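You operate a simulated robot arm through the tools that you are given. There is no shell and no other tool. Be economical: measure what you need, move in short steps, check, and stop when the job is done.

The job below is to be done with a simulated two-armed robot. You get a single attempt, and the scene is never put back.

## Task
Take the brown broken piece and put it on the top of the steel table. Open the white drawer, take the tan block from the desk top and leave it in the inside of the white drawer, then shut the drawer. Put the white marker on the crate bench. Shut the white cabinet drawer. Put the yellow box on the low table. Put the tan bar from the top of the duct under the fan on the tool cabinet. Take the yellow meter from the top of the duct at zone three and leave it in the grey tray. Put two of the brick cubes from the narrow bench on the shelf under the narrow bench. Pull the blue bench drawer open. Any order will do. Set down upright: tan block.

The check looks at the end state, three seconds after you hand in, the way a careful person would. Anything else that was tipped, shoved, dropped, spilled or broken makes it a failure.

## Robot
Two 7-joint arms with two-finger parallel grippers on one trunk, on a base that drives. Base frame: it is fixed to the floor where the robot stands at the start and does not move with it; the origin is under the middle of the robot, x ahead of it, y to its left, z up. Lengths are in cm, angles in degrees, forces in N, time in s.
The left shoulder is at the start at [7, 18.8, 122.7], the right one opposite. Places, roughly: blue bench drawer [610, -590, 70]; brick cube [600, -125, 75]; brown broken piece (7x6x5 cm) [60, 0, 80]; crate bench [-160, -250, 80]; grey tray [650, 80, 110]; inside of the white drawer [-30, 250, 60]; low table [550, -370, 30]; shelf under the narrow bench [610, -160, 30]; tan bar [800, -250, 100]; tan block (4x4x5 cm) [-70, 170, 80]; tool cabinet [450, -320, 100]; top of the steel table [120, 240, 80]; white cabinet drawer [470, -300, 90]; white drawer [-30, 250, 60]; white marker (4x4x10 cm) [130, -200, 80]; yellow box [650, -300, 100]; yellow meter [800, -350, 100]. Payload 3.91 kg a hand.
Tool frame (each hand has its own): the origin (TCP) lies between the finger pads and is the grasp point; the fingertips stand 3 cm ahead of it; z points along the fingers, y is the line along which they close. Largest opening 11 cm; finger width 2, thickness 1; the body of the gripper, 4.8 by 11.2 cm, starts 5.5 cm behind the TCP.
Orientation is told as [roll, pitch, yaw] about the base's x, y, z axes, in that order, counted from this pose: with the fingers straight down and closing along the base's y, the tool's x points along the base's -x, its y along +y and its z along -z.

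## Interface
- The arms move only by the tool servo_tool. It takes "left_motion", "right_motion" or both (then of equal length, played together; a hand with none holds still); each is a list of rows, each a list of 7 numbers: the finger opening in cm, from 0 to 11, then the shift along the tool's x, y, z in cm, then the turn, a rotation vector about the tool's x, y, z in degrees. In form: [[fingers, x, y, z, rx, ry, rz], ...]. A call has 1 to 10 rows; each row is the pose to reach, as a shift and turn from the pose commanded when the call began, along the tool's axes at that moment. A row lasts 0.2 s, in which the tool goes at most 5 cm and 8.6 degrees; a call with a longer step from one row to the next is refused whole, and so is a gripper value outside its range. Where a pose cannot be reached the arm comes as near as it can. A force on the tool above 40 N (or 10 N above the force at the start of the call, whichever is more), or a blocked arm, ends the call early, and 0.2 s more pass. The fingers move at their own pace (about 7.2 cm/s each) and stop on an object; they squeeze with about 29 N. The grip force told is the motor's: it shows also when the fingers shut on nothing. Time passes only in rows, and 0.2 s behind the last, so rows that repeat a pose let the fingers close. The reply holds the time, the measured pose of the TCP, the force on the tool along the base axes, the opening and the grip force, in the units named above and with some noise, with the torque about the TCP (base axes, N m) and any sound that the robot's microphone picked up.
- Cameras (640 x 400 px; columns grow to the right, rows downward): "scene" is now at [13.63, -1.52, 142.55]; the picture's right is [-0.21, -0.98, 0.00], its down [-0.71, 0.15, -0.69] and it looks along [0.68, -0.14, -0.72] (base axes); focal length 273 px, centre (320, 200). "left" rides on the left gripper at [7.2, -1.7, -10.3] in its tool frame; the picture's right is [0.23, 0.97, 0.00], its down [-0.76, 0.18, -0.62] and it looks along [-0.61, 0.14, 0.78] (tool axes); focal length 222 px, centre (320, 200). "right" rides on the right gripper at [7.2, 1.7, -10.3] in its tool frame; the picture's right is [-0.23, 0.97, 0.00], its down [-0.76, -0.18, -0.62] and it looks along [-0.61, -0.14, 0.78] (tool axes); focal length 222 px, centre (320, 200). There is no depth. A picture from a camera that has moved, and an enlarged one, comes with that camera's place and axes in the base frame and with its lens. The place of the scene camera against the robot may be out by one fixed shift of up to 1.8 cm in any direction.
- get_image(camera): a new picture of that camera. It takes no simulated time.
- slide_trunk(by): slides the trunk up (or, below 0, down) by that many cm; the arms and the scene camera ride with it, the base frame stays. It gives what a move gives, with no picture.
- roll_base(legs): drives the robot by 1 to 6 legs, each [ahead, turn to the left] in cm and degrees, along the robot's own axes; the way and the turn of a leg run together, so that a leg with both is an arc; at most 150 cm and 180 degrees a leg. The arms and the cameras ride along, it lands a little off, and it stops where it bumps. It gives what a move gives.
- aim_head(pan, tilt): turns the head with the scene camera to pan (to the left, within 86 degrees either way) and tilt (down, from -29 to 69), counted from straight ahead of the robot. It gives what a move gives.
- close_up(camera, box): a new picture of the part [left, top, right, bottom] of that camera's present view, enlarged. It takes no simulated time.
- job_done(): hands the job in; it is judged then, once.

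Work in short steps. Places have to be worked out from the pictures, the camera data and where the tool is seen: move nearer, look again, correct. Check each grasp and each placing, and mend what went wrong. You have 525 turns and 310 pictures in all, those below and enlarged ones among them. Open the grippers and draw the arms clear of the work before you hand the job in, unless the task says otherwise; then end with one line.

The tools are called after "Emit:" as a command line: name --argument value ..., lists and objects as JSON in quotes. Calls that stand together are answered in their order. servo_tool: Moves the arms, as the interface text tells. Its arguments: {"type":"object","properties":{"left_motion":{"type":"array","items":{"type":"array","items":{"type":"number"}}},"right_motion":{"type":"array","items":{"type":"array","items":{"type":"number"}}}},"required":[]} The other tools are called the same way: slide_trunk (by) slides the trunk up or down; roll_base (legs) drives the base; aim_head (pan, tilt) turns the head that bears the scene camera; get_image (camera) takes a picture; close_up (camera, box) takes an enlarged picture of a part of a camera's view; job_done () hands the job in.

At the start:

```text
time_s: 0.0
left_tcp_pos: [49.53, 16.58, 99.55]
left_ee_rot: [-0.1, 0.2, -0.2]
left_contact_force: [-0.4, -0.8, 0.5]
left_ft_torque: [0.02, 0.02, 0.01]
left_gripper_width: 10.99
left_grasp_force: 0.1
right_tcp_pos: [56.33, -24.26, 109.78]
right_ee_rot: [-0.1, 0.0, 0.0]
right_contact_force: [0.5, -0.6, -1.0]
right_ft_torque: [0.0, 0.02, -0.01]
right_gripper_width: 11.02
right_grasp_force: 0.1
trunk travel left (down, up): [-73.7, 20.3]
robot x, y, heading: [0.33, -0.02, -0.2]
head pan, tilt: [-12.0, 46.3]
```

scene: 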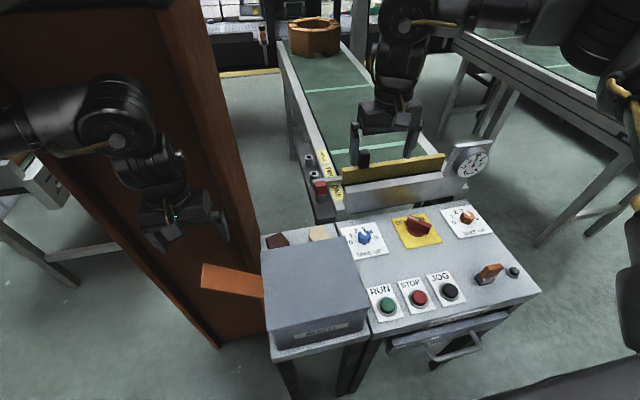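
right: 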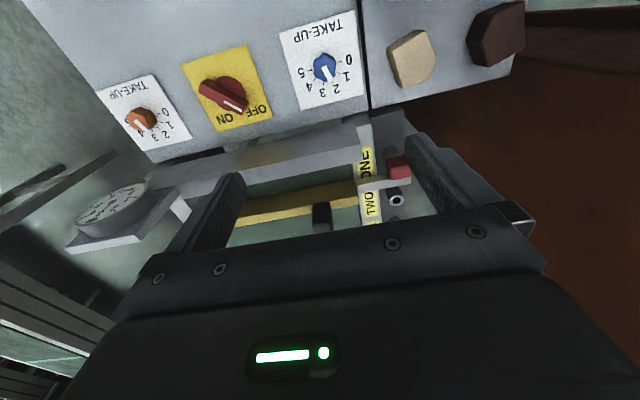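
left: 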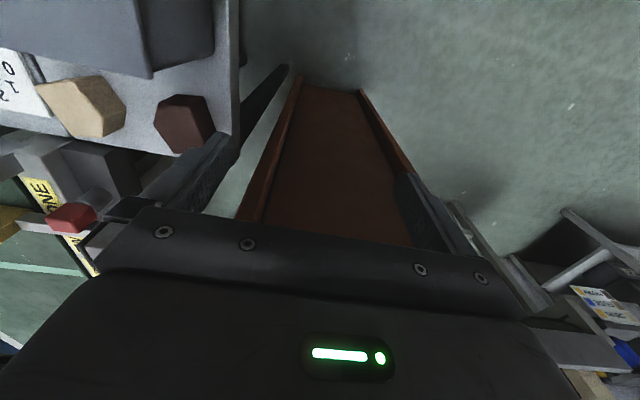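

I start by taking a closer look at the console with the brown piece.

Emit:
close_up --camera "scene" --box '[180, 160, 400, 300]'

Emit:
close_up --camera "left" --box '[0, 0, 320, 200]'

```text
2.86 times, centred on (290, 230) of scene
camera zoom: at [13.63, -1.52, 142.55], right [-0.21, -0.98, 0.0], down [-0.71, 0.15, -0.69], along [0.68, -0.14, -0.72], focal length 780 px, centre (406, 114)
```

zoom: 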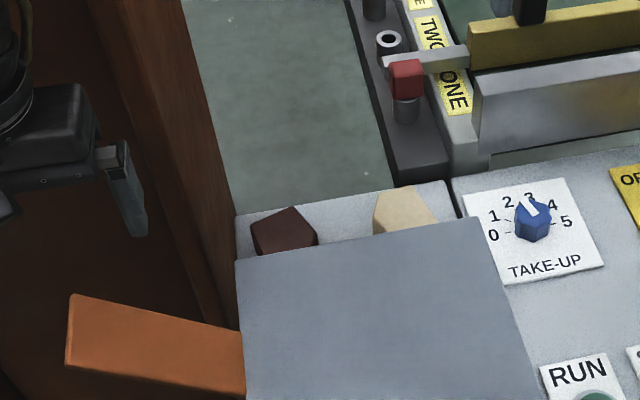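

```text
2.00 times, centred on (160, 100) of left
camera zoom: at [42.36, 14.69, 109.99], right [-0.22, 0.97, 0.0], down [0.76, 0.18, 0.62], along [0.6, 0.14, -0.78], focal length 444 px, centre (640, 400)
```

zoom: 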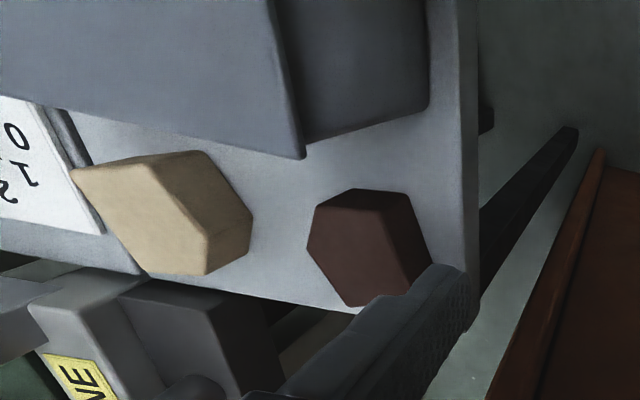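

The chute next to the console needs understanding before I move. I pan the head left for an overview.

Emit:
aim_head --pan 25 --tilt 25

Emit:
get_image --camera "scene"

```text
time_s: 1.0
left_tcp_pos: [49.63, 16.47, 99.64]
left_ee_rot: [-0.1, 0.3, -0.2]
left_contact_force: [0.5, 0.0, 0.8]
left_ft_torque: [-0.04, 0.01, -0.03]
left_gripper_width: 11.0
left_grasp_force: 0.0
right_tcp_pos: [56.26, -24.31, 109.79]
right_ee_rot: [0.0, 0.0, 0.0]
right_contact_force: [0.1, 0.0, 0.0]
right_ft_torque: [-0.01, -0.02, 0.01]
right_gripper_width: 10.99
right_grasp_force: 0.0
trunk travel left (down, up): [-73.7, 20.3]
robot x, y, heading: [0.16, -0.13, 0.4]
head pan, tilt: [25.0, 25.0]
```

```text
304 pictures are left
camera scene: at [14.13, 4.04, 145.78], right [0.42, -0.91, 0.0], down [-0.38, -0.18, -0.91], along [0.82, 0.38, -0.42], focal length 273 px, centre (320, 200)
```

scene: 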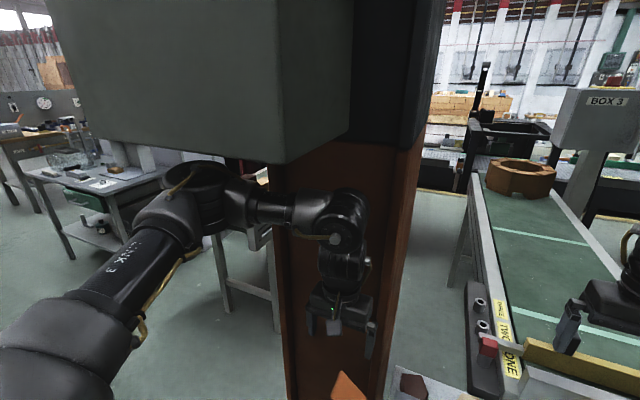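

It's a vertical steel column with a box hung on it, left of the console; so I'll take the brown piece with the right hand and pull the left hand back first. Triangulation puts the piece near (56, 0.5, 82).

Emit:
servo_tool --left_motion '[[11, 4, 1, 0, 0, 0, 0], [11, 8, 2, 0, 0, 0, 0], [11, 12, 3, 0, 0, 0, 0], [11, 16, 4, 0, 0, 0, 0], [11, 20, 5, 0, 0, 0, 0], [11, 20, 5, 0, 0, 0, 0]]' --right_motion '[[11, 0, 3, 0, 0, 0, 0], [11, 0, 6, 0, 0, 0, 0], [11, 0, 9, 0, 0, 0, 0], [11, 1, 13, 3, 0, 0, 0], [11, 2, 17, 6, 0, 0, 0], [11, 3, 20, 8, 0, 0, 0]]'

Emit:
get_image --camera "right"

```text
refused: row 4 steps farther than a row can; nothing moved
```

```text
303 pictures are left
camera right: at [49.1, -22.4, 120.1], right [0.23, 0.97, 0.0], down [0.76, -0.18, 0.62], along [0.61, -0.14, -0.78], focal length 222 px, centre (320, 200)
```

right: 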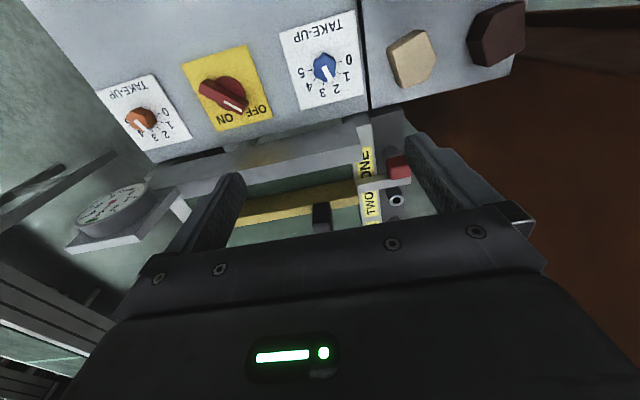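

Row too long; I split it finer.

Emit:
servo_tool --left_motion '[[11, 4, 1, 0, 0, 0, 0], [11, 8, 2, 0, 0, 0, 0], [11, 12, 3, 0, 0, 0, 0], [11, 16, 4, 0, 0, 0, 0], [11, 20, 5, 0, 0, 0, 0], [11, 20, 5, 0, 0, 0, 0], [11, 20, 5, 0, 0, 0, 0]]' --right_motion '[[11, 0, 3, 0, 0, 0, 0], [11, 0, 6, 0, 0, 0, 0], [11, 0, 9, 0, 0, 0, 0], [11, 1, 12, 2, 0, 0, 0], [11, 2, 15, 4, 0, 0, 0], [11, 3, 18, 6, 0, 0, 0], [11, 4, 20, 8, 0, 0, 0]]'

Emit:
get_image --camera "right"

```text
time_s: 2.6
left_tcp_pos: [41.28, 29.4, 98.63]
left_ee_rot: [-0.1, 0.3, -0.3]
left_contact_force: [0.8, -0.4, -0.2]
left_ft_torque: [0.0, -0.01, 0.0]
left_gripper_width: 11.01
left_grasp_force: 0.0
left hand out of reach, approached as far as the arm can: row 1, 2, 3, 4, 5, 6, 7
right_tcp_pos: [52.45, -4.32, 101.95]
right_ee_rot: [0.1, 0.0, 0.0]
right_contact_force: [0.1, -0.3, 0.6]
right_ft_torque: [0.0, 0.02, 0.02]
right_gripper_width: 11.02
right_grasp_force: 0.1
trunk travel left (down, up): [-73.7, 20.3]
robot x, y, heading: [-0.23, 0.25, 0.0]
head pan, tilt: [25.0, 25.0]
```

```text
302 pictures are left
camera right: at [45.31, -2.39, 112.21], right [0.23, 0.97, 0.0], down [0.76, -0.18, 0.62], along [0.61, -0.14, -0.78], focal length 222 px, centre (320, 200)
```

right: 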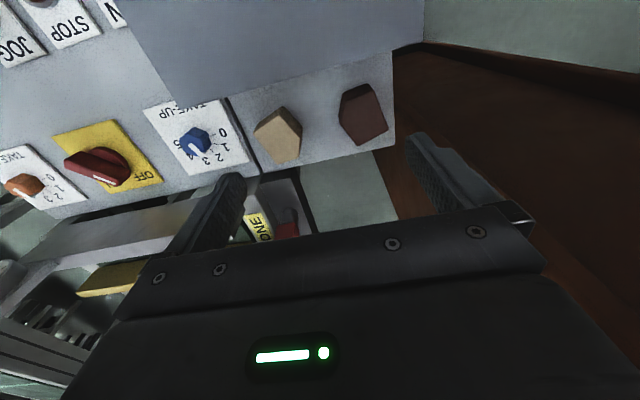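

Brown piece triangulates to about (56.3, 0.8, 80). I zoom to see its orientation.

Emit:
close_up --camera "right" --box '[240, 60, 420, 180]'

```text
3.33 times, centred on (330, 120) of right
camera zoom: at [45.31, -2.39, 112.21], right [0.23, 0.97, 0.0], down [0.76, -0.18, 0.62], along [0.61, -0.14, -0.78], focal length 740 px, centre (287, 467)
```

zoom: 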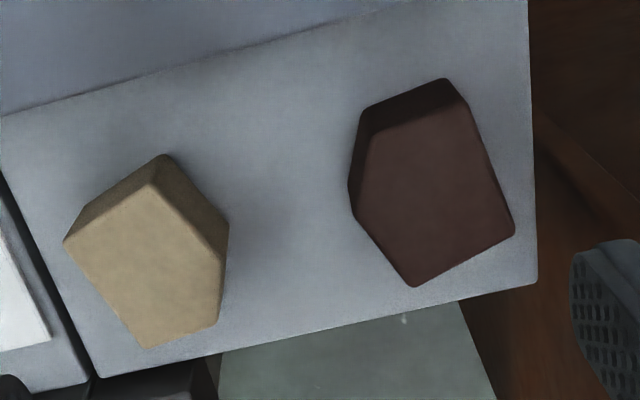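

The pentagon's flat side BC and the opposite vertex suit a grip at yaw ≈ +16°. I move above it to z≈92 with 9 cm opening and look again.

Emit:
servo_tool --right_motion '[[9, -1.1, 1.3, 2.5, 0, 0, -4], [9, -2.2, 2.6, 5, 0, 0, -8], [9, -3.3, 3.9, 7.5, 0, 0, -12], [9, -4.3, 5.1, 10, 0, 0, -15.7], [9, -4.3, 5.1, 10, 0, 0, -15.7]]'

Emit:
get_image --camera "right"

```text
time_s: 3.8
left_tcp_pos: [41.13, 29.26, 98.81]
left_ee_rot: [-0.1, 0.2, -0.3]
left_contact_force: [-0.2, -0.2, 0.3]
left_ft_torque: [0.01, -0.01, 0.01]
left_gripper_width: 10.98
left_grasp_force: 0.1
right_tcp_pos: [56.58, 0.77, 92.0]
right_ee_rot: [0.0, 0.0, 15.8]
right_contact_force: [-0.9, -0.1, -0.5]
right_ft_torque: [-0.03, -0.01, 0.04]
right_gripper_width: 8.98
right_grasp_force: 0.0
trunk travel left (down, up): [-73.7, 20.3]
robot x, y, heading: [-0.19, -0.11, 0.2]
head pan, tilt: [25.0, 25.0]
```

```text
300 pictures are left
camera right: at [49.16, 0.53, 102.21], right [-0.05, 1.0, 0.0], down [0.78, 0.04, 0.62], along [0.62, 0.03, -0.78], focal length 222 px, centre (320, 200)
```

right: 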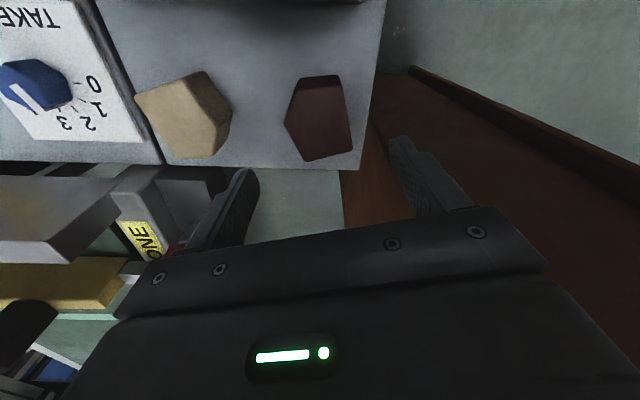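

The piece sits almost under the TCP; I shift 0.5 cm forward and −0.4 along y, and descend to z≈79.5 (tips 76.5).

Emit:
servo_tool --right_motion '[[9, -0.3, -0.3, 3.5, 0, 0, 0], [9, -0.5, -0.4, 7, 0, 0, 0], [9, -0.5, -0.4, 10, 0, 0, 0], [9, -0.5, -0.4, 12, 0, 0, 0], [9, -0.5, -0.4, 12.5, 0, 0, 0]]'

Emit:
get_image --camera "right"

```text
time_s: 4.6
left_tcp_pos: [41.21, 29.15, 98.65]
left_ee_rot: [-0.1, 0.2, -0.4]
left_contact_force: [-0.1, -0.1, -0.2]
left_ft_torque: [-0.01, -0.04, 0.01]
left_gripper_width: 10.99
left_grasp_force: 0.1
right_tcp_pos: [57.02, 0.77, 82.99]
right_ee_rot: [0.1, 0.2, 15.7]
right_contact_force: [1.8, 0.0, 7.6]
right_ft_torque: [-0.1, 1.0, 0.03]
right_gripper_width: 9.01
right_grasp_force: 0.1
trunk travel left (down, up): [-73.7, 20.3]
robot x, y, heading: [-0.03, 0.16, -0.2]
head pan, tilt: [25.0, 25.0]
stopped in row 3 (right hand): the force on the tool passed its limit (the readings are from after the stop); the commanded pose is now the measured one
```

```text
299 pictures are left
camera right: at [49.77, 0.55, 93.35], right [-0.04, 1.0, 0.0], down [0.78, 0.03, 0.62], along [0.62, 0.03, -0.78], focal length 222 px, centre (320, 200)
```

right: 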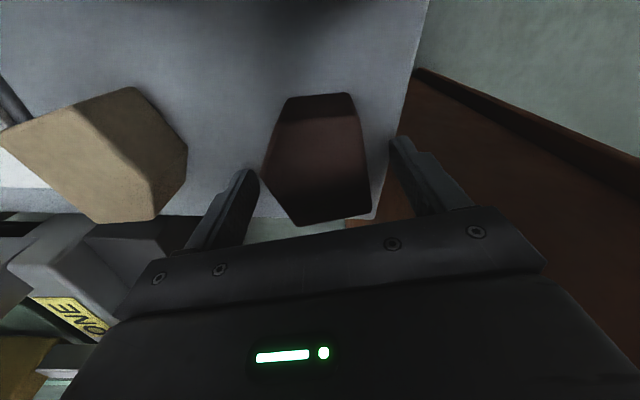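

The force came with a torque about y, i.e. the camera mount (on the robot side of the hand) landed on the grey box. I rise and turn the hand 180° about its axis so the mount hangs on the far side.

Emit:
servo_tool --right_motion '[[9, 0, 0, -4.5, 0, 0, 0], [9, 0, 0, -9, 0, 0, 0], [9, 0, 0, -9, 0, 0, 8.5], [9, 0, 0, -9, 0, 0, 17], [9, 0, 0, -9, 0, 0, 25.5], [9, 0, 0, -9, 0, 0, 34], [9, 0, 0, -9, 0, 0, 42.5], [9, 0, 0, -9, 0, 0, 51], [9, 0, 0, -9, 0, 0, 59.5], [9, 0, 0, -9, 0, 0, 68]]'

```text
time_s: 6.8
left_tcp_pos: [41.33, 29.1, 98.56]
left_ee_rot: [-0.1, 0.3, -0.3]
left_contact_force: [-0.1, -0.4, 0.2]
left_ft_torque: [0.03, -0.03, 0.0]
left_gripper_width: 10.99
left_grasp_force: 0.1
right_tcp_pos: [62.9, -1.24, 89.9]
right_ee_rot: [0.1, 0.1, -52.4]
right_contact_force: [-0.3, 0.0, -0.6]
right_ft_torque: [0.05, 0.01, 0.0]
right_gripper_width: 9.0
right_grasp_force: 0.0
right hand out of reach, approached as far as the arm can: row 7, 8, 9, 10
trunk travel left (down, up): [-73.7, 20.3]
robot x, y, heading: [0.02, 0.07, 0.1]
head pan, tilt: [25.0, 25.0]
```

The wrist limit blocks that direction. I turn back and try the other way.

Emit:
servo_tool --right_motion '[[9, 0, 0, 0, 0, 0, -8.5], [9, 0, 0, 0, 0, 0, -17], [9, 0, 0, 0, 0, 0, -25.5], [9, 0, 0, 0, 0, 0, -34], [9, 0, 0, 0, 0, 0, -42.5], [9, 0, 0, 0, 0, 0, -51], [9, 0, 0, 0, 0, 0, -59.5], [9, 0, 0, 0, 0, 0, -68], [9, 0, 0, 0, 0, 0, -76.5], [9, 0, 0, 0, 0, 0, -85]]'

Emit:
servo_tool --right_motion '[[9, 0, 0, 0, 0, 0, -8.5], [9, 0, 0, 0, 0, 0, -17], [9, 0, 0, 0, 0, 0, -25.5], [9, 0, 0, 0, 0, 0, -34], [9, 0, 0, 0, 0, 0, -42.5], [9, 0, 0, 0, 0, 0, -51], [9, 0, 0, 0, 0, 0, -59.5], [9, 0, 0, 0, 0, 0, -68], [9, 0, 0, 0, 0, 0, -76.5], [9, 0, 0, 0, 0, 0, -85]]'

```text
time_s: 9.0
left_tcp_pos: [41.24, 29.36, 98.58]
left_ee_rot: [-0.3, 0.3, -0.4]
left_contact_force: [-0.1, -0.3, -0.2]
left_ft_torque: [-0.02, 0.02, -0.01]
left_gripper_width: 11.01
left_grasp_force: 0.1
right_tcp_pos: [62.9, -1.13, 89.97]
right_ee_rot: [0.0, 0.0, 32.9]
right_contact_force: [0.5, 0.5, 0.8]
right_ft_torque: [0.02, 0.01, 0.01]
right_gripper_width: 9.02
right_grasp_force: 0.1
trunk travel left (down, up): [-73.7, 20.3]
robot x, y, heading: [-0.45, 0.14, -0.3]
head pan, tilt: [25.0, 25.0]
```

```text
time_s: 11.2
left_tcp_pos: [41.28, 29.36, 98.6]
left_ee_rot: [-0.2, 0.3, -0.3]
left_contact_force: [-0.3, 0.4, 0.1]
left_ft_torque: [0.0, -0.01, 0.01]
left_gripper_width: 10.99
left_grasp_force: 0.1
right_tcp_pos: [62.84, -1.46, 89.86]
right_ee_rot: [0.1, -0.2, 117.9]
right_contact_force: [-0.2, 0.5, 0.0]
right_ft_torque: [0.0, 0.05, 0.01]
right_gripper_width: 8.99
right_grasp_force: 0.1
trunk travel left (down, up): [-73.7, 20.3]
robot x, y, heading: [0.16, -0.17, -0.2]
head pan, tilt: [25.0, 25.0]
```

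Positive yaw works; I continue to 196°.

Emit:
servo_tool --right_motion '[[9, 0, 0, 0, 0, 0, -8.5], [9, 0, 0, 0, 0, 0, -17], [9, 0, 0, 0, 0, 0, -25.5], [9, 0, 0, 0, 0, 0, -34], [9, 0, 0, 0, 0, 0, -42.5], [9, 0, 0, 0, 0, 0, -51], [9, 0, 0, 0, 0, 0, -59.5], [9, 0, 0, 0, 0, 0, -68], [9, 0, 0, 0, 0, 0, -76.5], [9, 0, 0, 0, 0, 0, -78]]'

Emit:
get_image --camera "right"

```text
time_s: 13.4
left_tcp_pos: [41.37, 29.35, 98.66]
left_ee_rot: [-0.2, 0.3, -0.3]
left_contact_force: [0.4, 0.1, -0.5]
left_ft_torque: [-0.02, -0.01, -0.03]
left_gripper_width: 11.0
left_grasp_force: 0.1
right_tcp_pos: [62.83, -1.28, 89.92]
right_ee_rot: [-0.1, -0.1, -164.2]
right_contact_force: [-0.1, 0.6, -0.6]
right_ft_torque: [0.01, -0.06, 0.0]
right_gripper_width: 8.99
right_grasp_force: 0.1
trunk travel left (down, up): [-73.7, 20.3]
robot x, y, heading: [-0.23, 0.2, 0.1]
head pan, tilt: [25.0, 25.0]
```

```text
298 pictures are left
camera right: at [70.38, -0.82, 100.21], right [0.05, -1.0, 0.0], down [-0.78, -0.04, 0.62], along [-0.62, -0.03, -0.78], focal length 222 px, centre (320, 200)
```

right: 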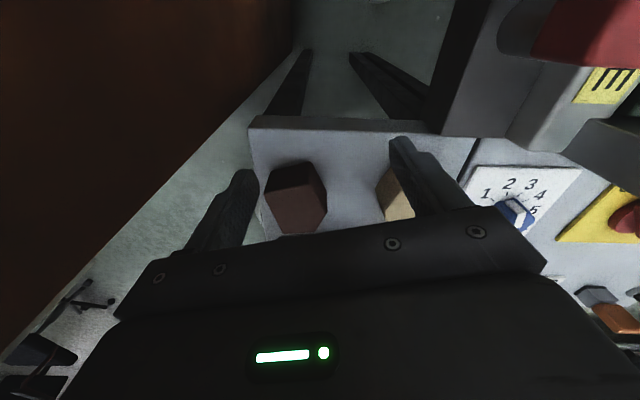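

Flipped. I move over the piece at (57, 0.4) and descend partly to z≈85, then look.

Emit:
servo_tool --right_motion '[[9, -2.5, -1.6, 0, 0, 0, 0], [9, -5.1, -3.2, 0, 0, 0, 0], [9, -5.1, -3.2, 2.5, 0, 0, 0], [9, -5.1, -3.2, 5, 0, 0, 0], [9, -5.1, -3.2, 5, 0, 0, 0]]'

Emit:
get_image --camera "right"

```text
time_s: 14.6
left_tcp_pos: [41.4, 28.95, 98.7]
left_ee_rot: [0.0, 0.3, -0.6]
left_contact_force: [0.7, -0.2, 0.4]
left_ft_torque: [0.04, 0.01, 0.02]
left_gripper_width: 11.0
left_grasp_force: 0.1
right_tcp_pos: [57.06, 0.05, 84.82]
right_ee_rot: [-0.3, 0.0, -164.4]
right_contact_force: [0.0, -1.0, -0.1]
right_ft_torque: [0.03, -0.01, 0.02]
right_gripper_width: 9.0
right_grasp_force: 0.1
right hand out of reach, approached as far as the arm can: row 1
trunk travel left (down, up): [-73.7, 20.3]
robot x, y, heading: [0.07, -0.29, -0.4]
head pan, tilt: [25.0, 25.0]
```

```text
297 pictures are left
camera right: at [64.57, 0.53, 95.14], right [0.04, -1.0, 0.0], down [-0.78, -0.04, 0.63], along [-0.63, -0.02, -0.78], focal length 222 px, centre (320, 200)
```

right: 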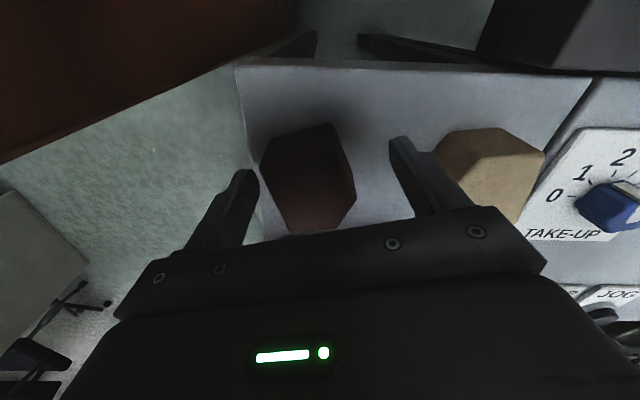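

Let me zoom to find the piece's edges relative to the TCP.

Emit:
close_up --camera "right" --box '[220, 100, 420, 240]'

```text
2.86 times, centred on (320, 170) of right
camera zoom: at [64.57, 0.53, 95.14], right [0.04, -1.0, 0.0], down [-0.78, -0.04, 0.63], along [-0.63, -0.02, -0.78], focal length 635 px, centre (320, 286)
```

zoom: 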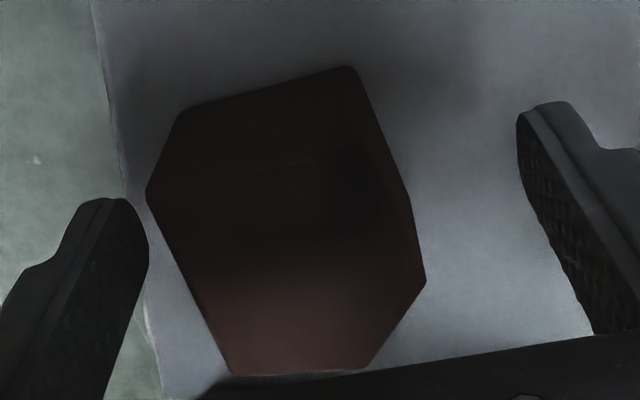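

Triangulating between the two views: top of the piece at z≈83.6, vertex E (55.5,−2.1), flat side from (52.2,2.4) to (57.7,3.9). I go to TCP (55.2, 0.5, 82.6) carefully and close.

Emit:
servo_tool --right_motion '[[9, -0.8, -0.5, 0, 0, 0, 0], [9, -1.66, -0.94, 0, 0, 0, 0], [9, -1.66, -0.94, 1.2, 0, 0, 0], [9, -1.66, -0.94, 2.2, 0, 0, 0], [9, -1.66, -0.94, 2.2, 0, 0, 0]]'

Emit:
close_up --camera "right" --box '[220, 100, 420, 240]'

```text
time_s: 15.8
left_tcp_pos: [41.09, 29.35, 98.65]
left_ee_rot: [-0.2, 0.2, -0.2]
left_contact_force: [0.3, 0.5, 0.1]
left_ft_torque: [0.03, -0.03, -0.02]
left_gripper_width: 11.01
left_grasp_force: 0.1
right_tcp_pos: [55.01, 0.91, 83.03]
right_ee_rot: [0.0, 0.1, -164.3]
right_contact_force: [2.2, 0.9, 17.1]
right_ft_torque: [-0.74, -0.16, -0.06]
right_gripper_width: 8.97
right_grasp_force: 0.0
trunk travel left (down, up): [-73.7, 20.3]
robot x, y, heading: [0.26, -0.29, -0.0]
head pan, tilt: [25.0, 25.0]
```

```text
2.86 times, centred on (320, 170) of right
camera zoom: at [62.63, 1.41, 93.34], right [0.04, -1.0, 0.0], down [-0.78, -0.04, 0.62], along [-0.62, -0.03, -0.78], focal length 635 px, centre (320, 286)
```

zoom: 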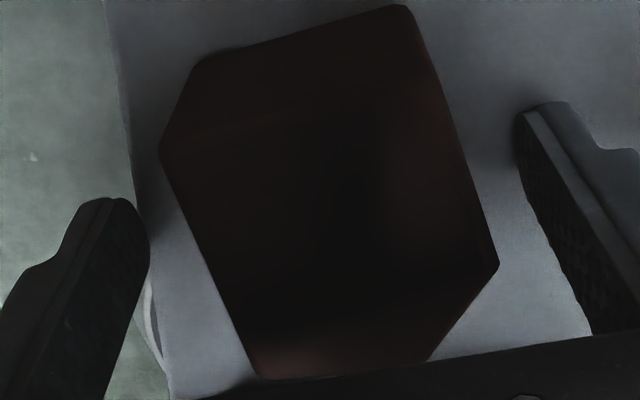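

Finger tip touched the surface (z≈80), so the piece spans 80–85. I lift 0.4, correct by 0.6/0.4 cm, and close.

Emit:
servo_tool --right_motion '[[9, 0, 0, -0.5, 0, 0, 0], [9, 0.6, 0.4, -0.5, 0, 0, 0], [4, 0.6, 0.4, -0.5, 0, 0, 0], [3, 0.6, 0.4, -0.5, 0, 0, 0], [3, 0.6, 0.4, -0.5, 0, 0, 0], [3, 0.6, 0.4, -0.5, 0, 0, 0]]'

Emit:
get_image --camera "right"

```text
time_s: 17.2
left_tcp_pos: [41.2, 29.31, 98.66]
left_ee_rot: [-0.2, 0.3, -0.3]
left_contact_force: [0.0, -0.8, -0.4]
left_ft_torque: [0.01, -0.03, 0.01]
left_gripper_width: 11.0
left_grasp_force: 0.0
right_tcp_pos: [56.0, 0.58, 83.26]
right_ee_rot: [-0.1, -0.1, -164.4]
right_contact_force: [0.1, -0.6, 0.4]
right_ft_torque: [0.0, -0.01, -0.01]
right_gripper_width: 5.22
right_grasp_force: 28.8
trunk travel left (down, up): [-73.7, 20.3]
robot x, y, heading: [-0.18, 0.09, -0.1]
head pan, tilt: [25.0, 25.0]
```

```text
294 pictures are left
camera right: at [63.45, 1.03, 93.6], right [0.04, -1.0, 0.0], down [-0.78, -0.04, 0.63], along [-0.62, -0.03, -0.78], focal length 222 px, centre (320, 200)
```

right: 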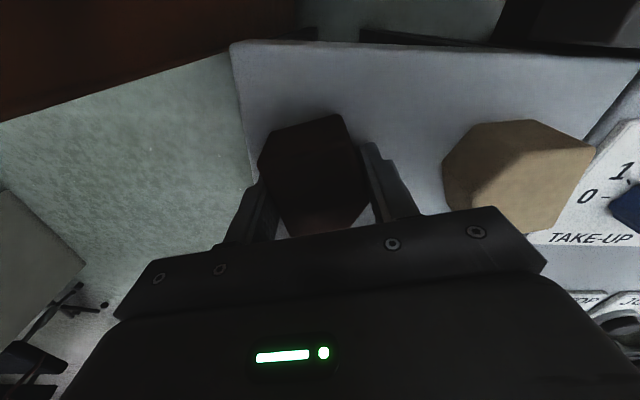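

Gripped (5.22 cm, 29 N). Lift 18 cm straight up, then draw back over the box.

Emit:
servo_tool --right_motion '[[3, 0, 0, -2, 0, 0, 0], [3, 0, 0, -5, 0, 0, 0], [3, 0, 0, -9, 0, 0, 0], [3, 0, 0, -13, 0, 0, 0], [3, 0, 0, -17, 0, 0, 0], [3, 0, 0, -20, 0, 0, 0], [3, -4, 2, -20, 0, 0, 0], [3, -8, 4, -20, 0, 0, 0], [3, -12, 6, -20, 0, 0, 0], [3, -16, 8, -20, 0, 0, 0]]'

Emit:
aim_head --pan 60 --tilt 20

Emit:
get_image --camera "scene"

Emit:
get_image --camera "right"

```text
time_s: 19.4
left_tcp_pos: [41.15, 29.17, 98.76]
left_ee_rot: [-0.1, 0.3, -0.4]
left_contact_force: [0.8, 0.2, 0.2]
left_ft_torque: [0.0, 0.0, -0.01]
left_gripper_width: 11.0
left_grasp_force: 0.0
right_tcp_pos: [42.7, -11.68, 102.99]
right_ee_rot: [-0.2, -0.1, -164.4]
right_contact_force: [-0.2, 0.9, -1.5]
right_ft_torque: [0.02, -0.02, 0.02]
right_gripper_width: 5.2
right_grasp_force: 29.3
trunk travel left (down, up): [-73.7, 20.3]
robot x, y, heading: [0.61, 0.01, -0.0]
head pan, tilt: [25.0, 25.0]
```

```text
time_s: 20.4
left_tcp_pos: [41.23, 29.23, 98.63]
left_ee_rot: [-0.2, 0.4, -0.2]
left_contact_force: [0.0, -0.4, -0.2]
left_ft_torque: [0.01, -0.01, 0.01]
left_gripper_width: 11.0
left_grasp_force: 0.1
right_tcp_pos: [42.83, -11.39, 102.98]
right_ee_rot: [-0.1, -0.1, -164.4]
right_contact_force: [0.3, 0.1, -2.0]
right_ft_torque: [-0.03, 0.03, -0.02]
right_gripper_width: 5.2
right_grasp_force: 29.2
trunk travel left (down, up): [-73.7, 20.3]
robot x, y, heading: [-0.31, 0.3, -0.1]
head pan, tilt: [60.0, 20.0]
```

```text
293 pictures are left
camera scene: at [10.45, 8.2, 146.6], right [0.87, -0.5, 0.0], down [-0.17, -0.3, -0.94], along [0.47, 0.81, -0.34], focal length 273 px, centre (320, 200)
```

scene: 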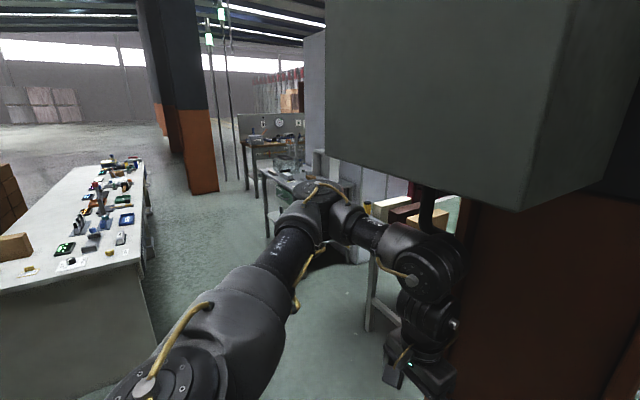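

```text
292 pictures are left
camera right: at [50.34, -10.97, 113.23], right [0.04, -1.0, 0.0], down [-0.78, -0.04, 0.63], along [-0.62, -0.03, -0.78], focal length 222 px, centre (320, 200)
```

right: 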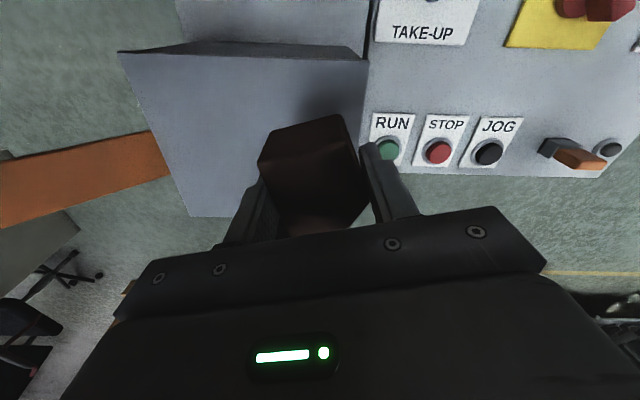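

Held well. I back the robot straight off 50 cm from the console and look around.

Emit:
roll_base --legs '[[-50, 0]]'

Emit:
aim_head --pan 45 --tilt 20

Emit:
get_image --camera "scene"

Emit:
aim_head --pan 86 --tilt 20

Emit:
get_image --camera "scene"

```text
time_s: 23.4
left_tcp_pos: [-8.76, 29.4, 98.58]
left_ee_rot: [-0.2, 0.2, 0.2]
left_contact_force: [0.0, -0.3, 0.1]
left_ft_torque: [-0.04, -0.05, -0.01]
left_gripper_width: 11.01
left_grasp_force: 0.0
right_tcp_pos: [-6.94, -11.31, 102.88]
right_ee_rot: [-0.1, -0.1, -163.9]
right_contact_force: [-0.2, 0.6, -0.9]
right_ft_torque: [0.02, -0.04, 0.0]
right_gripper_width: 5.21
right_grasp_force: 29.0
trunk travel left (down, up): [-73.7, 20.3]
robot x, y, heading: [-49.69, -0.14, 0.6]
head pan, tilt: [60.0, 20.0]
```

```text
time_s: 24.1
left_tcp_pos: [-8.87, 29.35, 98.64]
left_ee_rot: [-0.2, 0.3, 0.1]
left_contact_force: [-0.2, 0.4, 0.3]
left_ft_torque: [-0.03, -0.02, 0.01]
left_gripper_width: 11.03
left_grasp_force: 0.0
right_tcp_pos: [-7.01, -11.28, 102.96]
right_ee_rot: [0.0, -0.1, -163.9]
right_contact_force: [0.5, 0.4, -0.8]
right_ft_torque: [0.0, -0.04, 0.04]
right_gripper_width: 5.2
right_grasp_force: 28.8
trunk travel left (down, up): [-73.7, 20.3]
robot x, y, heading: [-49.82, -0.49, 0.3]
head pan, tilt: [45.0, 20.0]
```

```text
291 pictures are left
camera scene: at [-37.61, 6.68, 146.6], right [0.71, -0.7, 0.0], down [-0.24, -0.24, -0.94], along [0.66, 0.67, -0.34], focal length 273 px, centre (320, 200)
```

scene: 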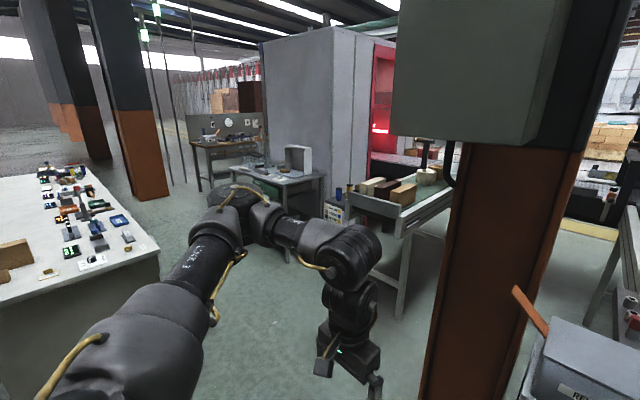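

```text
time_s: 25.2
left_tcp_pos: [-8.78, 29.46, 98.67]
left_ee_rot: [-0.2, 0.3, 0.2]
left_contact_force: [-0.5, 0.2, 0.6]
left_ft_torque: [0.0, -0.01, 0.03]
left_gripper_width: 10.95
left_grasp_force: 0.1
right_tcp_pos: [-7.02, -11.35, 102.91]
right_ee_rot: [-0.2, -0.1, -163.9]
right_contact_force: [0.4, 0.2, -1.5]
right_ft_torque: [0.02, 0.0, -0.02]
right_gripper_width: 5.23
right_grasp_force: 28.9
trunk travel left (down, up): [-73.7, 20.3]
robot x, y, heading: [-50.07, -0.23, 0.6]
head pan, tilt: [85.9, 20.0]
```

```text
290 pictures are left
camera scene: at [-43.51, 9.34, 146.6], right [1.0, -0.07, 0.0], down [-0.02, -0.34, -0.94], along [0.06, 0.94, -0.34], focal length 273 px, centre (320, 200)
```

scene: 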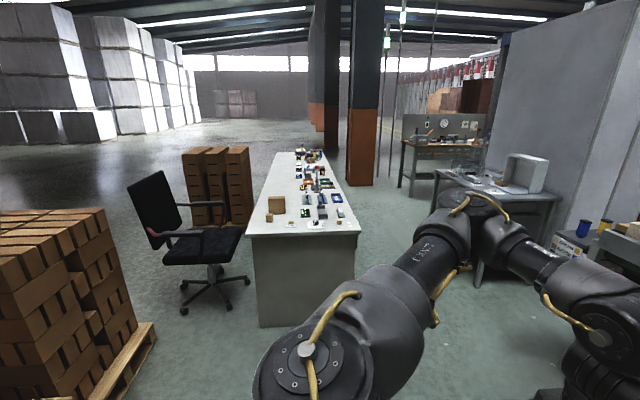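

The steel table stands at upper-center of the first view. I zoom there to plan the approach.

Emit:
close_up --camera "scene" --box '[400, 120, 600, 260]'

Emit:
close_up --camera "scene" --box '[230, 140, 390, 260]'

```text
2.86 times, centred on (500, 190) of scene
camera zoom: at [-43.51, 9.34, 146.6], right [1.0, -0.07, 0.0], down [-0.02, -0.34, -0.94], along [0.06, 0.94, -0.34], focal length 780 px, centre (-194, 229)
```

zoom: 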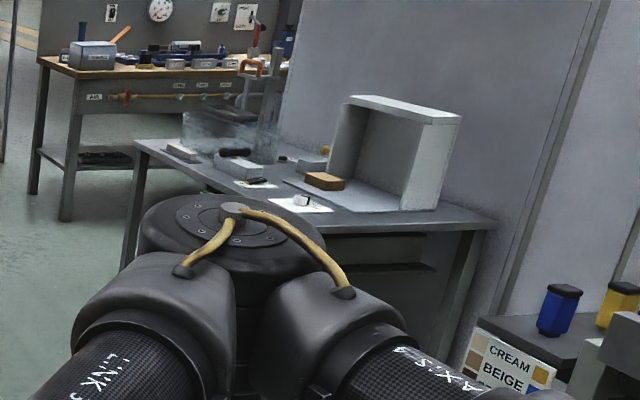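

```text
3.33 times, centred on (310, 200) of scene
camera zoom: at [-43.51, 9.34, 146.6], right [1.0, -0.07, 0.0], down [-0.02, -0.34, -0.94], along [0.06, 0.94, -0.34], focal length 910 px, centre (353, 200)
```

zoom: 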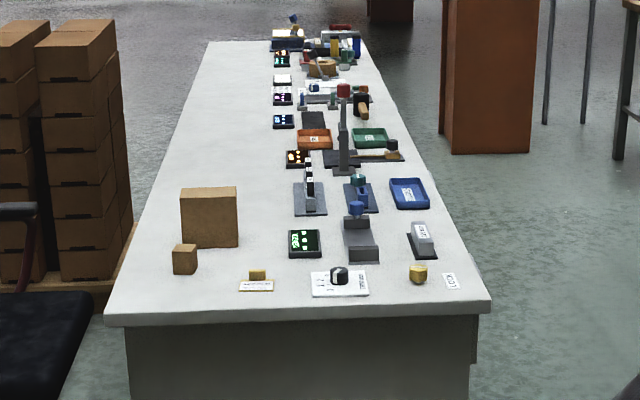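

Table's front edge runs from about (94,278) to (143,184), facing the lower left. I drive to about (46,115), then look again.

Emit:
roll_base --legs '[[0, 50], [140, 0]]'

Emit:
aim_head --pan 0 --tilt 25

Emit:
get_image --camera "scene"

```text
time_s: 34.4
left_tcp_pos: [41.59, 158.0, 98.67]
left_ee_rot: [-0.2, 0.2, 50.5]
left_contact_force: [0.5, 0.6, -1.1]
left_ft_torque: [-0.01, 0.01, 0.01]
left_gripper_width: 10.97
left_grasp_force: 0.0
right_tcp_pos: [74.08, 133.53, 102.95]
right_ee_rot: [-0.1, -0.1, -113.5]
right_contact_force: [0.1, 0.2, -1.5]
right_ft_torque: [0.0, 0.0, 0.0]
right_gripper_width: 5.18
right_grasp_force: 29.4
trunk travel left (down, up): [-73.7, 20.3]
robot x, y, heading: [38.34, 107.82, 51.0]
head pan, tilt: [85.9, 20.0]
```

```text
time_s: 36.0
left_tcp_pos: [41.52, 157.93, 98.52]
left_ee_rot: [-0.1, 0.2, 50.5]
left_contact_force: [0.5, -0.4, -0.1]
left_ft_torque: [-0.01, 0.01, 0.02]
left_gripper_width: 11.01
left_grasp_force: 0.0
right_tcp_pos: [74.06, 133.51, 102.94]
right_ee_rot: [-0.1, 0.0, -113.5]
right_contact_force: [0.0, -0.1, -1.1]
right_ft_torque: [-0.03, 0.01, -0.02]
right_gripper_width: 5.21
right_grasp_force: 28.7
trunk travel left (down, up): [-73.7, 20.3]
robot x, y, heading: [38.45, 107.67, 50.9]
head pan, tilt: [0.0, 25.0]
```

```text
287 pictures are left
camera scene: at [47.96, 118.76, 145.79], right [0.78, -0.63, 0.0], down [-0.27, -0.33, -0.91], along [0.57, 0.7, -0.42], focal length 273 px, centre (320, 200)
```

scene: 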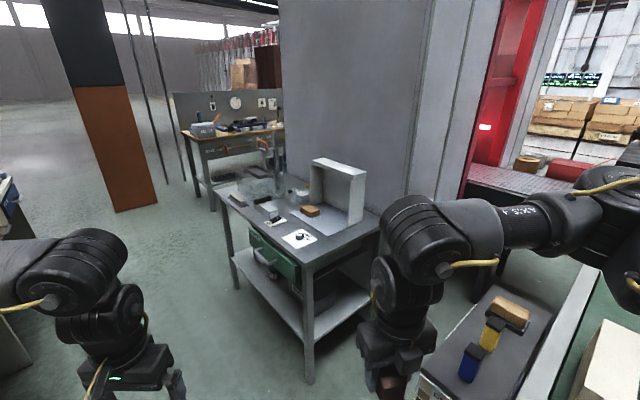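

The table is axis-aligned: x≈97–140, y≈184–283; the near right corner strip is free. I drive to (55,193) and face +x.

Emit:
roll_base --legs '[[0, 28], [87, 0], [0, -79]]'

Emit:
aim_head --pan 0 --tilt 40

Emit:
get_image --camera "scene"

```text
time_s: 45.3
left_tcp_pos: [94.22, 222.48, 98.68]
left_ee_rot: [-0.2, 0.3, 2.1]
left_contact_force: [-0.2, -0.5, 0.2]
left_ft_torque: [-0.01, 0.04, -0.01]
left_gripper_width: 11.03
left_grasp_force: 0.2
right_tcp_pos: [97.62, 181.97, 102.95]
right_ee_rot: [-0.1, -0.1, -161.8]
right_contact_force: [-0.1, 0.9, -0.9]
right_ft_torque: [0.0, 0.02, 0.01]
right_gripper_width: 5.17
right_grasp_force: 28.8
trunk travel left (down, up): [-73.7, 20.3]
robot x, y, heading: [54.18, 191.38, 2.2]
head pan, tilt: [0.0, 25.0]
```

```text
time_s: 46.0
left_tcp_pos: [94.19, 222.49, 98.71]
left_ee_rot: [-0.2, 0.3, 2.0]
left_contact_force: [0.0, 0.2, 0.0]
left_ft_torque: [0.0, 0.0, -0.03]
left_gripper_width: 11.02
left_grasp_force: 0.0
right_tcp_pos: [97.69, 181.81, 102.84]
right_ee_rot: [-0.1, -0.1, -161.8]
right_contact_force: [0.1, 0.2, -0.6]
right_ft_torque: [0.0, -0.04, 0.03]
right_gripper_width: 5.19
right_grasp_force: 29.0
trunk travel left (down, up): [-73.7, 20.3]
robot x, y, heading: [54.32, 191.35, 2.3]
head pan, tilt: [0.0, 40.0]
```

```text
286 pictures are left
camera scene: at [68.61, 192.2, 143.46], right [0.04, -1.0, 0.0], down [-0.64, -0.03, -0.77], along [0.77, 0.03, -0.64], focal length 273 px, centre (320, 200)
```

scene: 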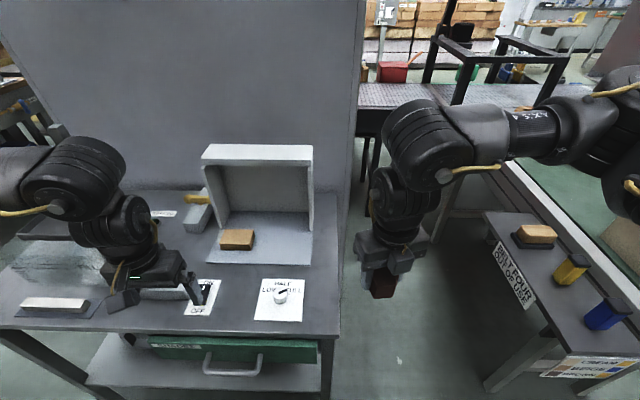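

There's a free strip right of the "MAX" card; target about (107, 192.5). I move over it at height, then partway down.

Emit:
servo_tool --right_motion '[[3, 3, -1.8, 0, 0, 0, 0], [3, 6, -3.6, 0, 0, 0, 0], [3, 9, -5.4, 0, 0, 0, 0], [3, 12.2, -7.3, 0, 0, 0, 0], [3, 12.2, -7.3, 3, 0, 0, 0], [3, 12.2, -7.3, 6, 0, 0, 0], [3, 12.2, -7.3, 9, 0, 0, 0], [3, 12.2, -7.3, 12, 0, 0, 0], [3, 12.2, -7.3, 12, 0, 0, 0]]'

Emit:
get_image --camera "right"

Emit:
close_up --camera "scene" --box '[220, 160, 440, 340]'

```text
time_s: 48.0
left_tcp_pos: [94.2, 222.42, 98.52]
left_ee_rot: [-0.3, 0.2, 2.0]
left_contact_force: [-0.1, -0.3, 0.1]
left_ft_torque: [-0.02, -0.01, 0.01]
left_gripper_width: 11.0
left_grasp_force: 0.0
right_tcp_pos: [106.88, 192.79, 91.06]
right_ee_rot: [0.0, -0.1, -161.8]
right_contact_force: [0.5, -0.8, -0.7]
right_ft_torque: [0.02, 0.02, -0.03]
right_gripper_width: 5.19
right_grasp_force: 29.0
trunk travel left (down, up): [-73.7, 20.3]
robot x, y, heading: [54.25, 191.5, 2.6]
head pan, tilt: [0.0, 40.0]
```

```text
285 pictures are left
camera right: at [114.37, 193.6, 101.25], right [0.09, -1.0, 0.0], down [-0.78, -0.07, 0.62], along [-0.62, -0.05, -0.78], focal length 222 px, centre (320, 200)
```

right: 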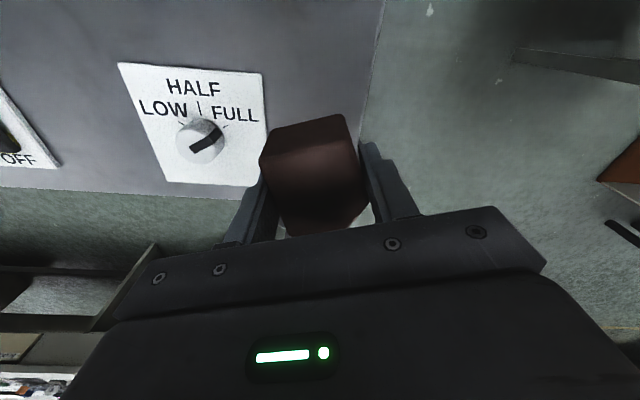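

```text
2.22 times, centred on (330, 250) of scene
camera zoom: at [68.57, 192.26, 143.46], right [0.04, -1.0, 0.0], down [-0.64, -0.03, -0.77], along [0.77, 0.03, -0.64], focal length 607 px, centre (298, 89)
```

zoom: 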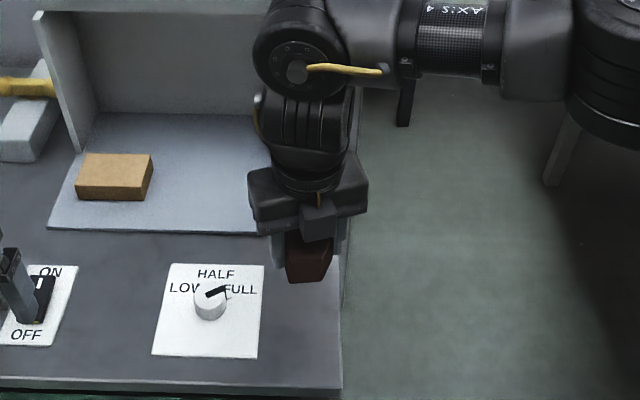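

Table edge at y≈188.6, card edge ≈198.5. I shift to (109, 193.8) and lower to just above expected contact.

Emit:
servo_tool --right_motion '[[3, 1.1, -0.2, 0, 0, 0, 0], [3, 2.2, -0.33, 2, 0, 0, 0], [3, 2.2, -0.33, 4, 0, 0, 0], [3, 2.2, -0.33, 5.5, 0, 0, 0], [3, 2.2, -0.33, 6.5, 0, 0, 0], [3, 2.2, -0.33, 6.5, 0, 0, 0]]'

Emit:
close_up --camera "scene" --box '[220, 160, 440, 340]'

```text
time_s: 49.5
left_tcp_pos: [94.23, 222.58, 98.57]
left_ee_rot: [-0.2, 0.4, 2.0]
left_contact_force: [0.1, -0.2, 0.1]
left_ft_torque: [0.01, 0.01, -0.02]
left_gripper_width: 10.96
left_grasp_force: 0.2
right_tcp_pos: [108.88, 193.51, 84.58]
right_ee_rot: [0.0, 0.0, -161.8]
right_contact_force: [0.2, 0.6, -0.1]
right_ft_torque: [-0.03, 0.0, 0.0]
right_gripper_width: 5.17
right_grasp_force: 29.1
trunk travel left (down, up): [-73.7, 20.3]
robot x, y, heading: [54.46, 191.56, 2.3]
head pan, tilt: [0.0, 40.0]
```

```text
2.22 times, centred on (330, 250) of scene
camera zoom: at [68.6, 192.22, 143.46], right [0.04, -1.0, 0.0], down [-0.64, -0.03, -0.77], along [0.77, 0.03, -0.64], focal length 607 px, centre (298, 89)
```

zoom: 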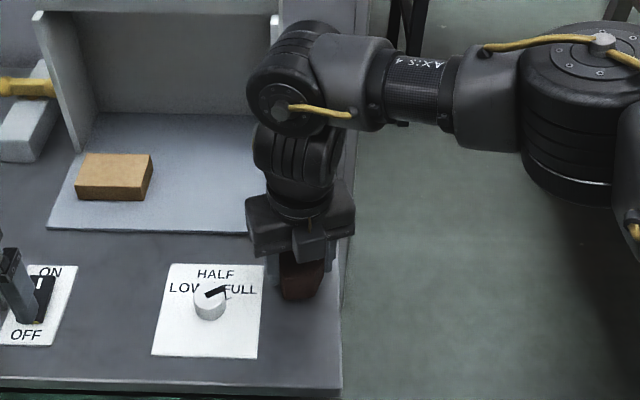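

Lowering in small steps until contact.

Emit:
servo_tool --right_motion '[[3, 0, 0, 0.5, 0, 0, 0], [3, 0, 0, 1.0, 0, 0, 0], [3, 0, 0, 1.3, 0, 0, 0], [3, 0, 0, 1.3, 0, 0, 0]]'

```text
time_s: 50.5
left_tcp_pos: [94.32, 222.55, 98.69]
left_ee_rot: [-0.2, 0.2, 2.2]
left_contact_force: [-0.1, 0.3, 0.8]
left_ft_torque: [0.0, 0.02, 0.0]
left_gripper_width: 11.01
left_grasp_force: 0.0
right_tcp_pos: [108.73, 193.55, 83.31]
right_ee_rot: [0.0, -0.1, -161.8]
right_contact_force: [0.8, -0.9, 4.9]
right_ft_torque: [-0.12, -0.04, 0.04]
right_gripper_width: 5.19
right_grasp_force: 28.5
trunk travel left (down, up): [-73.7, 20.3]
robot x, y, heading: [54.19, 191.49, 2.6]
head pan, tilt: [0.0, 40.0]
```

Contact (≈5 N) at TCP 83.3, table at z≈80. I open to 7.5 and rise.

Emit:
servo_tool --right_motion '[[7.5, 0, 0, 0, 0, 0, 0], [7.5, 0, 0, 0, 0, 0, 0], [7.5, 0, 0, 0, 0, 0, 0], [7.5, 0, 0, -2, 0, 0, 0], [7.5, 0, 0, -6, 0, 0, 0], [7.5, 0, 0, -11, 0, 0, 0], [7.5, 0, 0, -16, 0, 0, 0], [7.5, -4, 1.5, -18, 0, 0, 0], [7.5, -8, 3, -18, 0, 0, 0]]'

Emit:
close_up --camera "scene" --box '[220, 160, 440, 340]'

```text
time_s: 52.5
left_tcp_pos: [94.3, 222.26, 98.74]
left_ee_rot: [-0.1, 0.3, 2.1]
left_contact_force: [-0.8, 0.3, 0.3]
left_ft_torque: [0.03, 0.02, -0.03]
left_gripper_width: 11.0
left_grasp_force: 0.1
right_tcp_pos: [102.45, 188.36, 101.09]
right_ee_rot: [-0.1, -0.1, -161.8]
right_contact_force: [-0.2, -0.3, 0.0]
right_ft_torque: [0.03, 0.01, 0.01]
right_gripper_width: 7.5
right_grasp_force: 0.0
trunk travel left (down, up): [-73.7, 20.3]
robot x, y, heading: [54.49, 191.46, 2.4]
head pan, tilt: [0.0, 40.0]
```

```text
2.22 times, centred on (330, 250) of scene
camera zoom: at [68.56, 192.02, 143.46], right [0.04, -1.0, 0.0], down [-0.64, -0.03, -0.77], along [0.77, 0.03, -0.64], focal length 607 px, centre (298, 89)
```

zoom: 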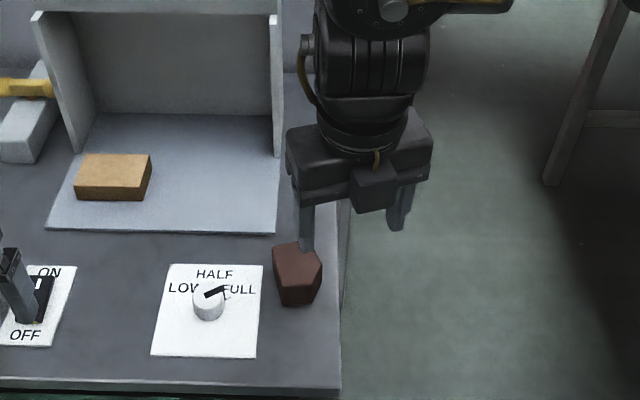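

Placed upright and stable. Next the desk: I back off slightly and turn around to face it.

Emit:
roll_base --legs '[[-12, 0], [0, 175]]'

Emit:
aim_head --pan 0 --tilt 30

Emit:
get_image --camera "scene"

```text
time_s: 60.8
left_tcp_pos: [-1.59, 165.4, 98.75]
left_ee_rot: [-0.1, 0.3, 174.9]
left_contact_force: [-0.2, -0.3, 0.1]
left_ft_torque: [0.01, -0.01, -0.03]
left_gripper_width: 10.97
left_grasp_force: 0.2
right_tcp_pos: [-5.41, 199.98, 100.98]
right_ee_rot: [-0.1, -0.2, 10.8]
right_contact_force: [-0.1, -1.1, 0.0]
right_ft_torque: [0.0, 0.02, 0.0]
right_gripper_width: 7.49
right_grasp_force: 0.0
trunk travel left (down, up): [-73.7, 20.3]
robot x, y, heading: [42.36, 190.92, 175.2]
head pan, tilt: [0.0, 40.0]
```

```text
time_s: 61.5
left_tcp_pos: [-1.6, 165.42, 98.67]
left_ee_rot: [-0.2, 0.3, 174.8]
left_contact_force: [-0.6, 0.7, -0.6]
left_ft_torque: [0.04, -0.04, -0.01]
left_gripper_width: 11.0
left_grasp_force: 0.0
right_tcp_pos: [-5.34, 199.93, 101.04]
right_ee_rot: [-0.2, -0.1, 10.9]
right_contact_force: [1.1, 0.1, -0.5]
right_ft_torque: [0.01, 0.05, -0.01]
right_gripper_width: 7.51
right_grasp_force: 0.0
trunk travel left (down, up): [-73.7, 20.3]
robot x, y, heading: [41.98, 190.89, 175.0]
head pan, tilt: [0.0, 30.0]
```

```text
281 pictures are left
camera scene: at [28.76, 192.3, 144.99], right [0.09, 1.0, 0.0], down [0.5, -0.04, -0.87], along [-0.86, 0.07, -0.5], focal length 273 px, centre (320, 200)
```

scene: 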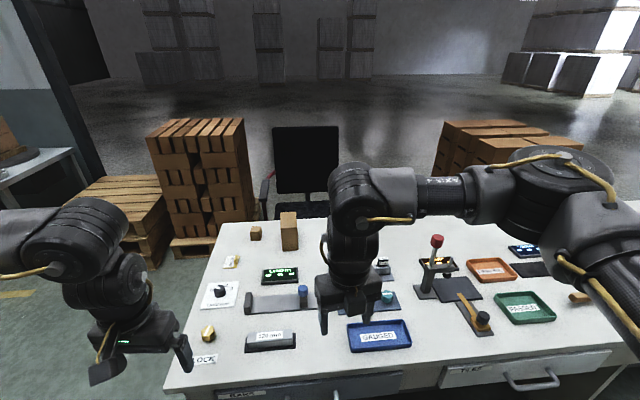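

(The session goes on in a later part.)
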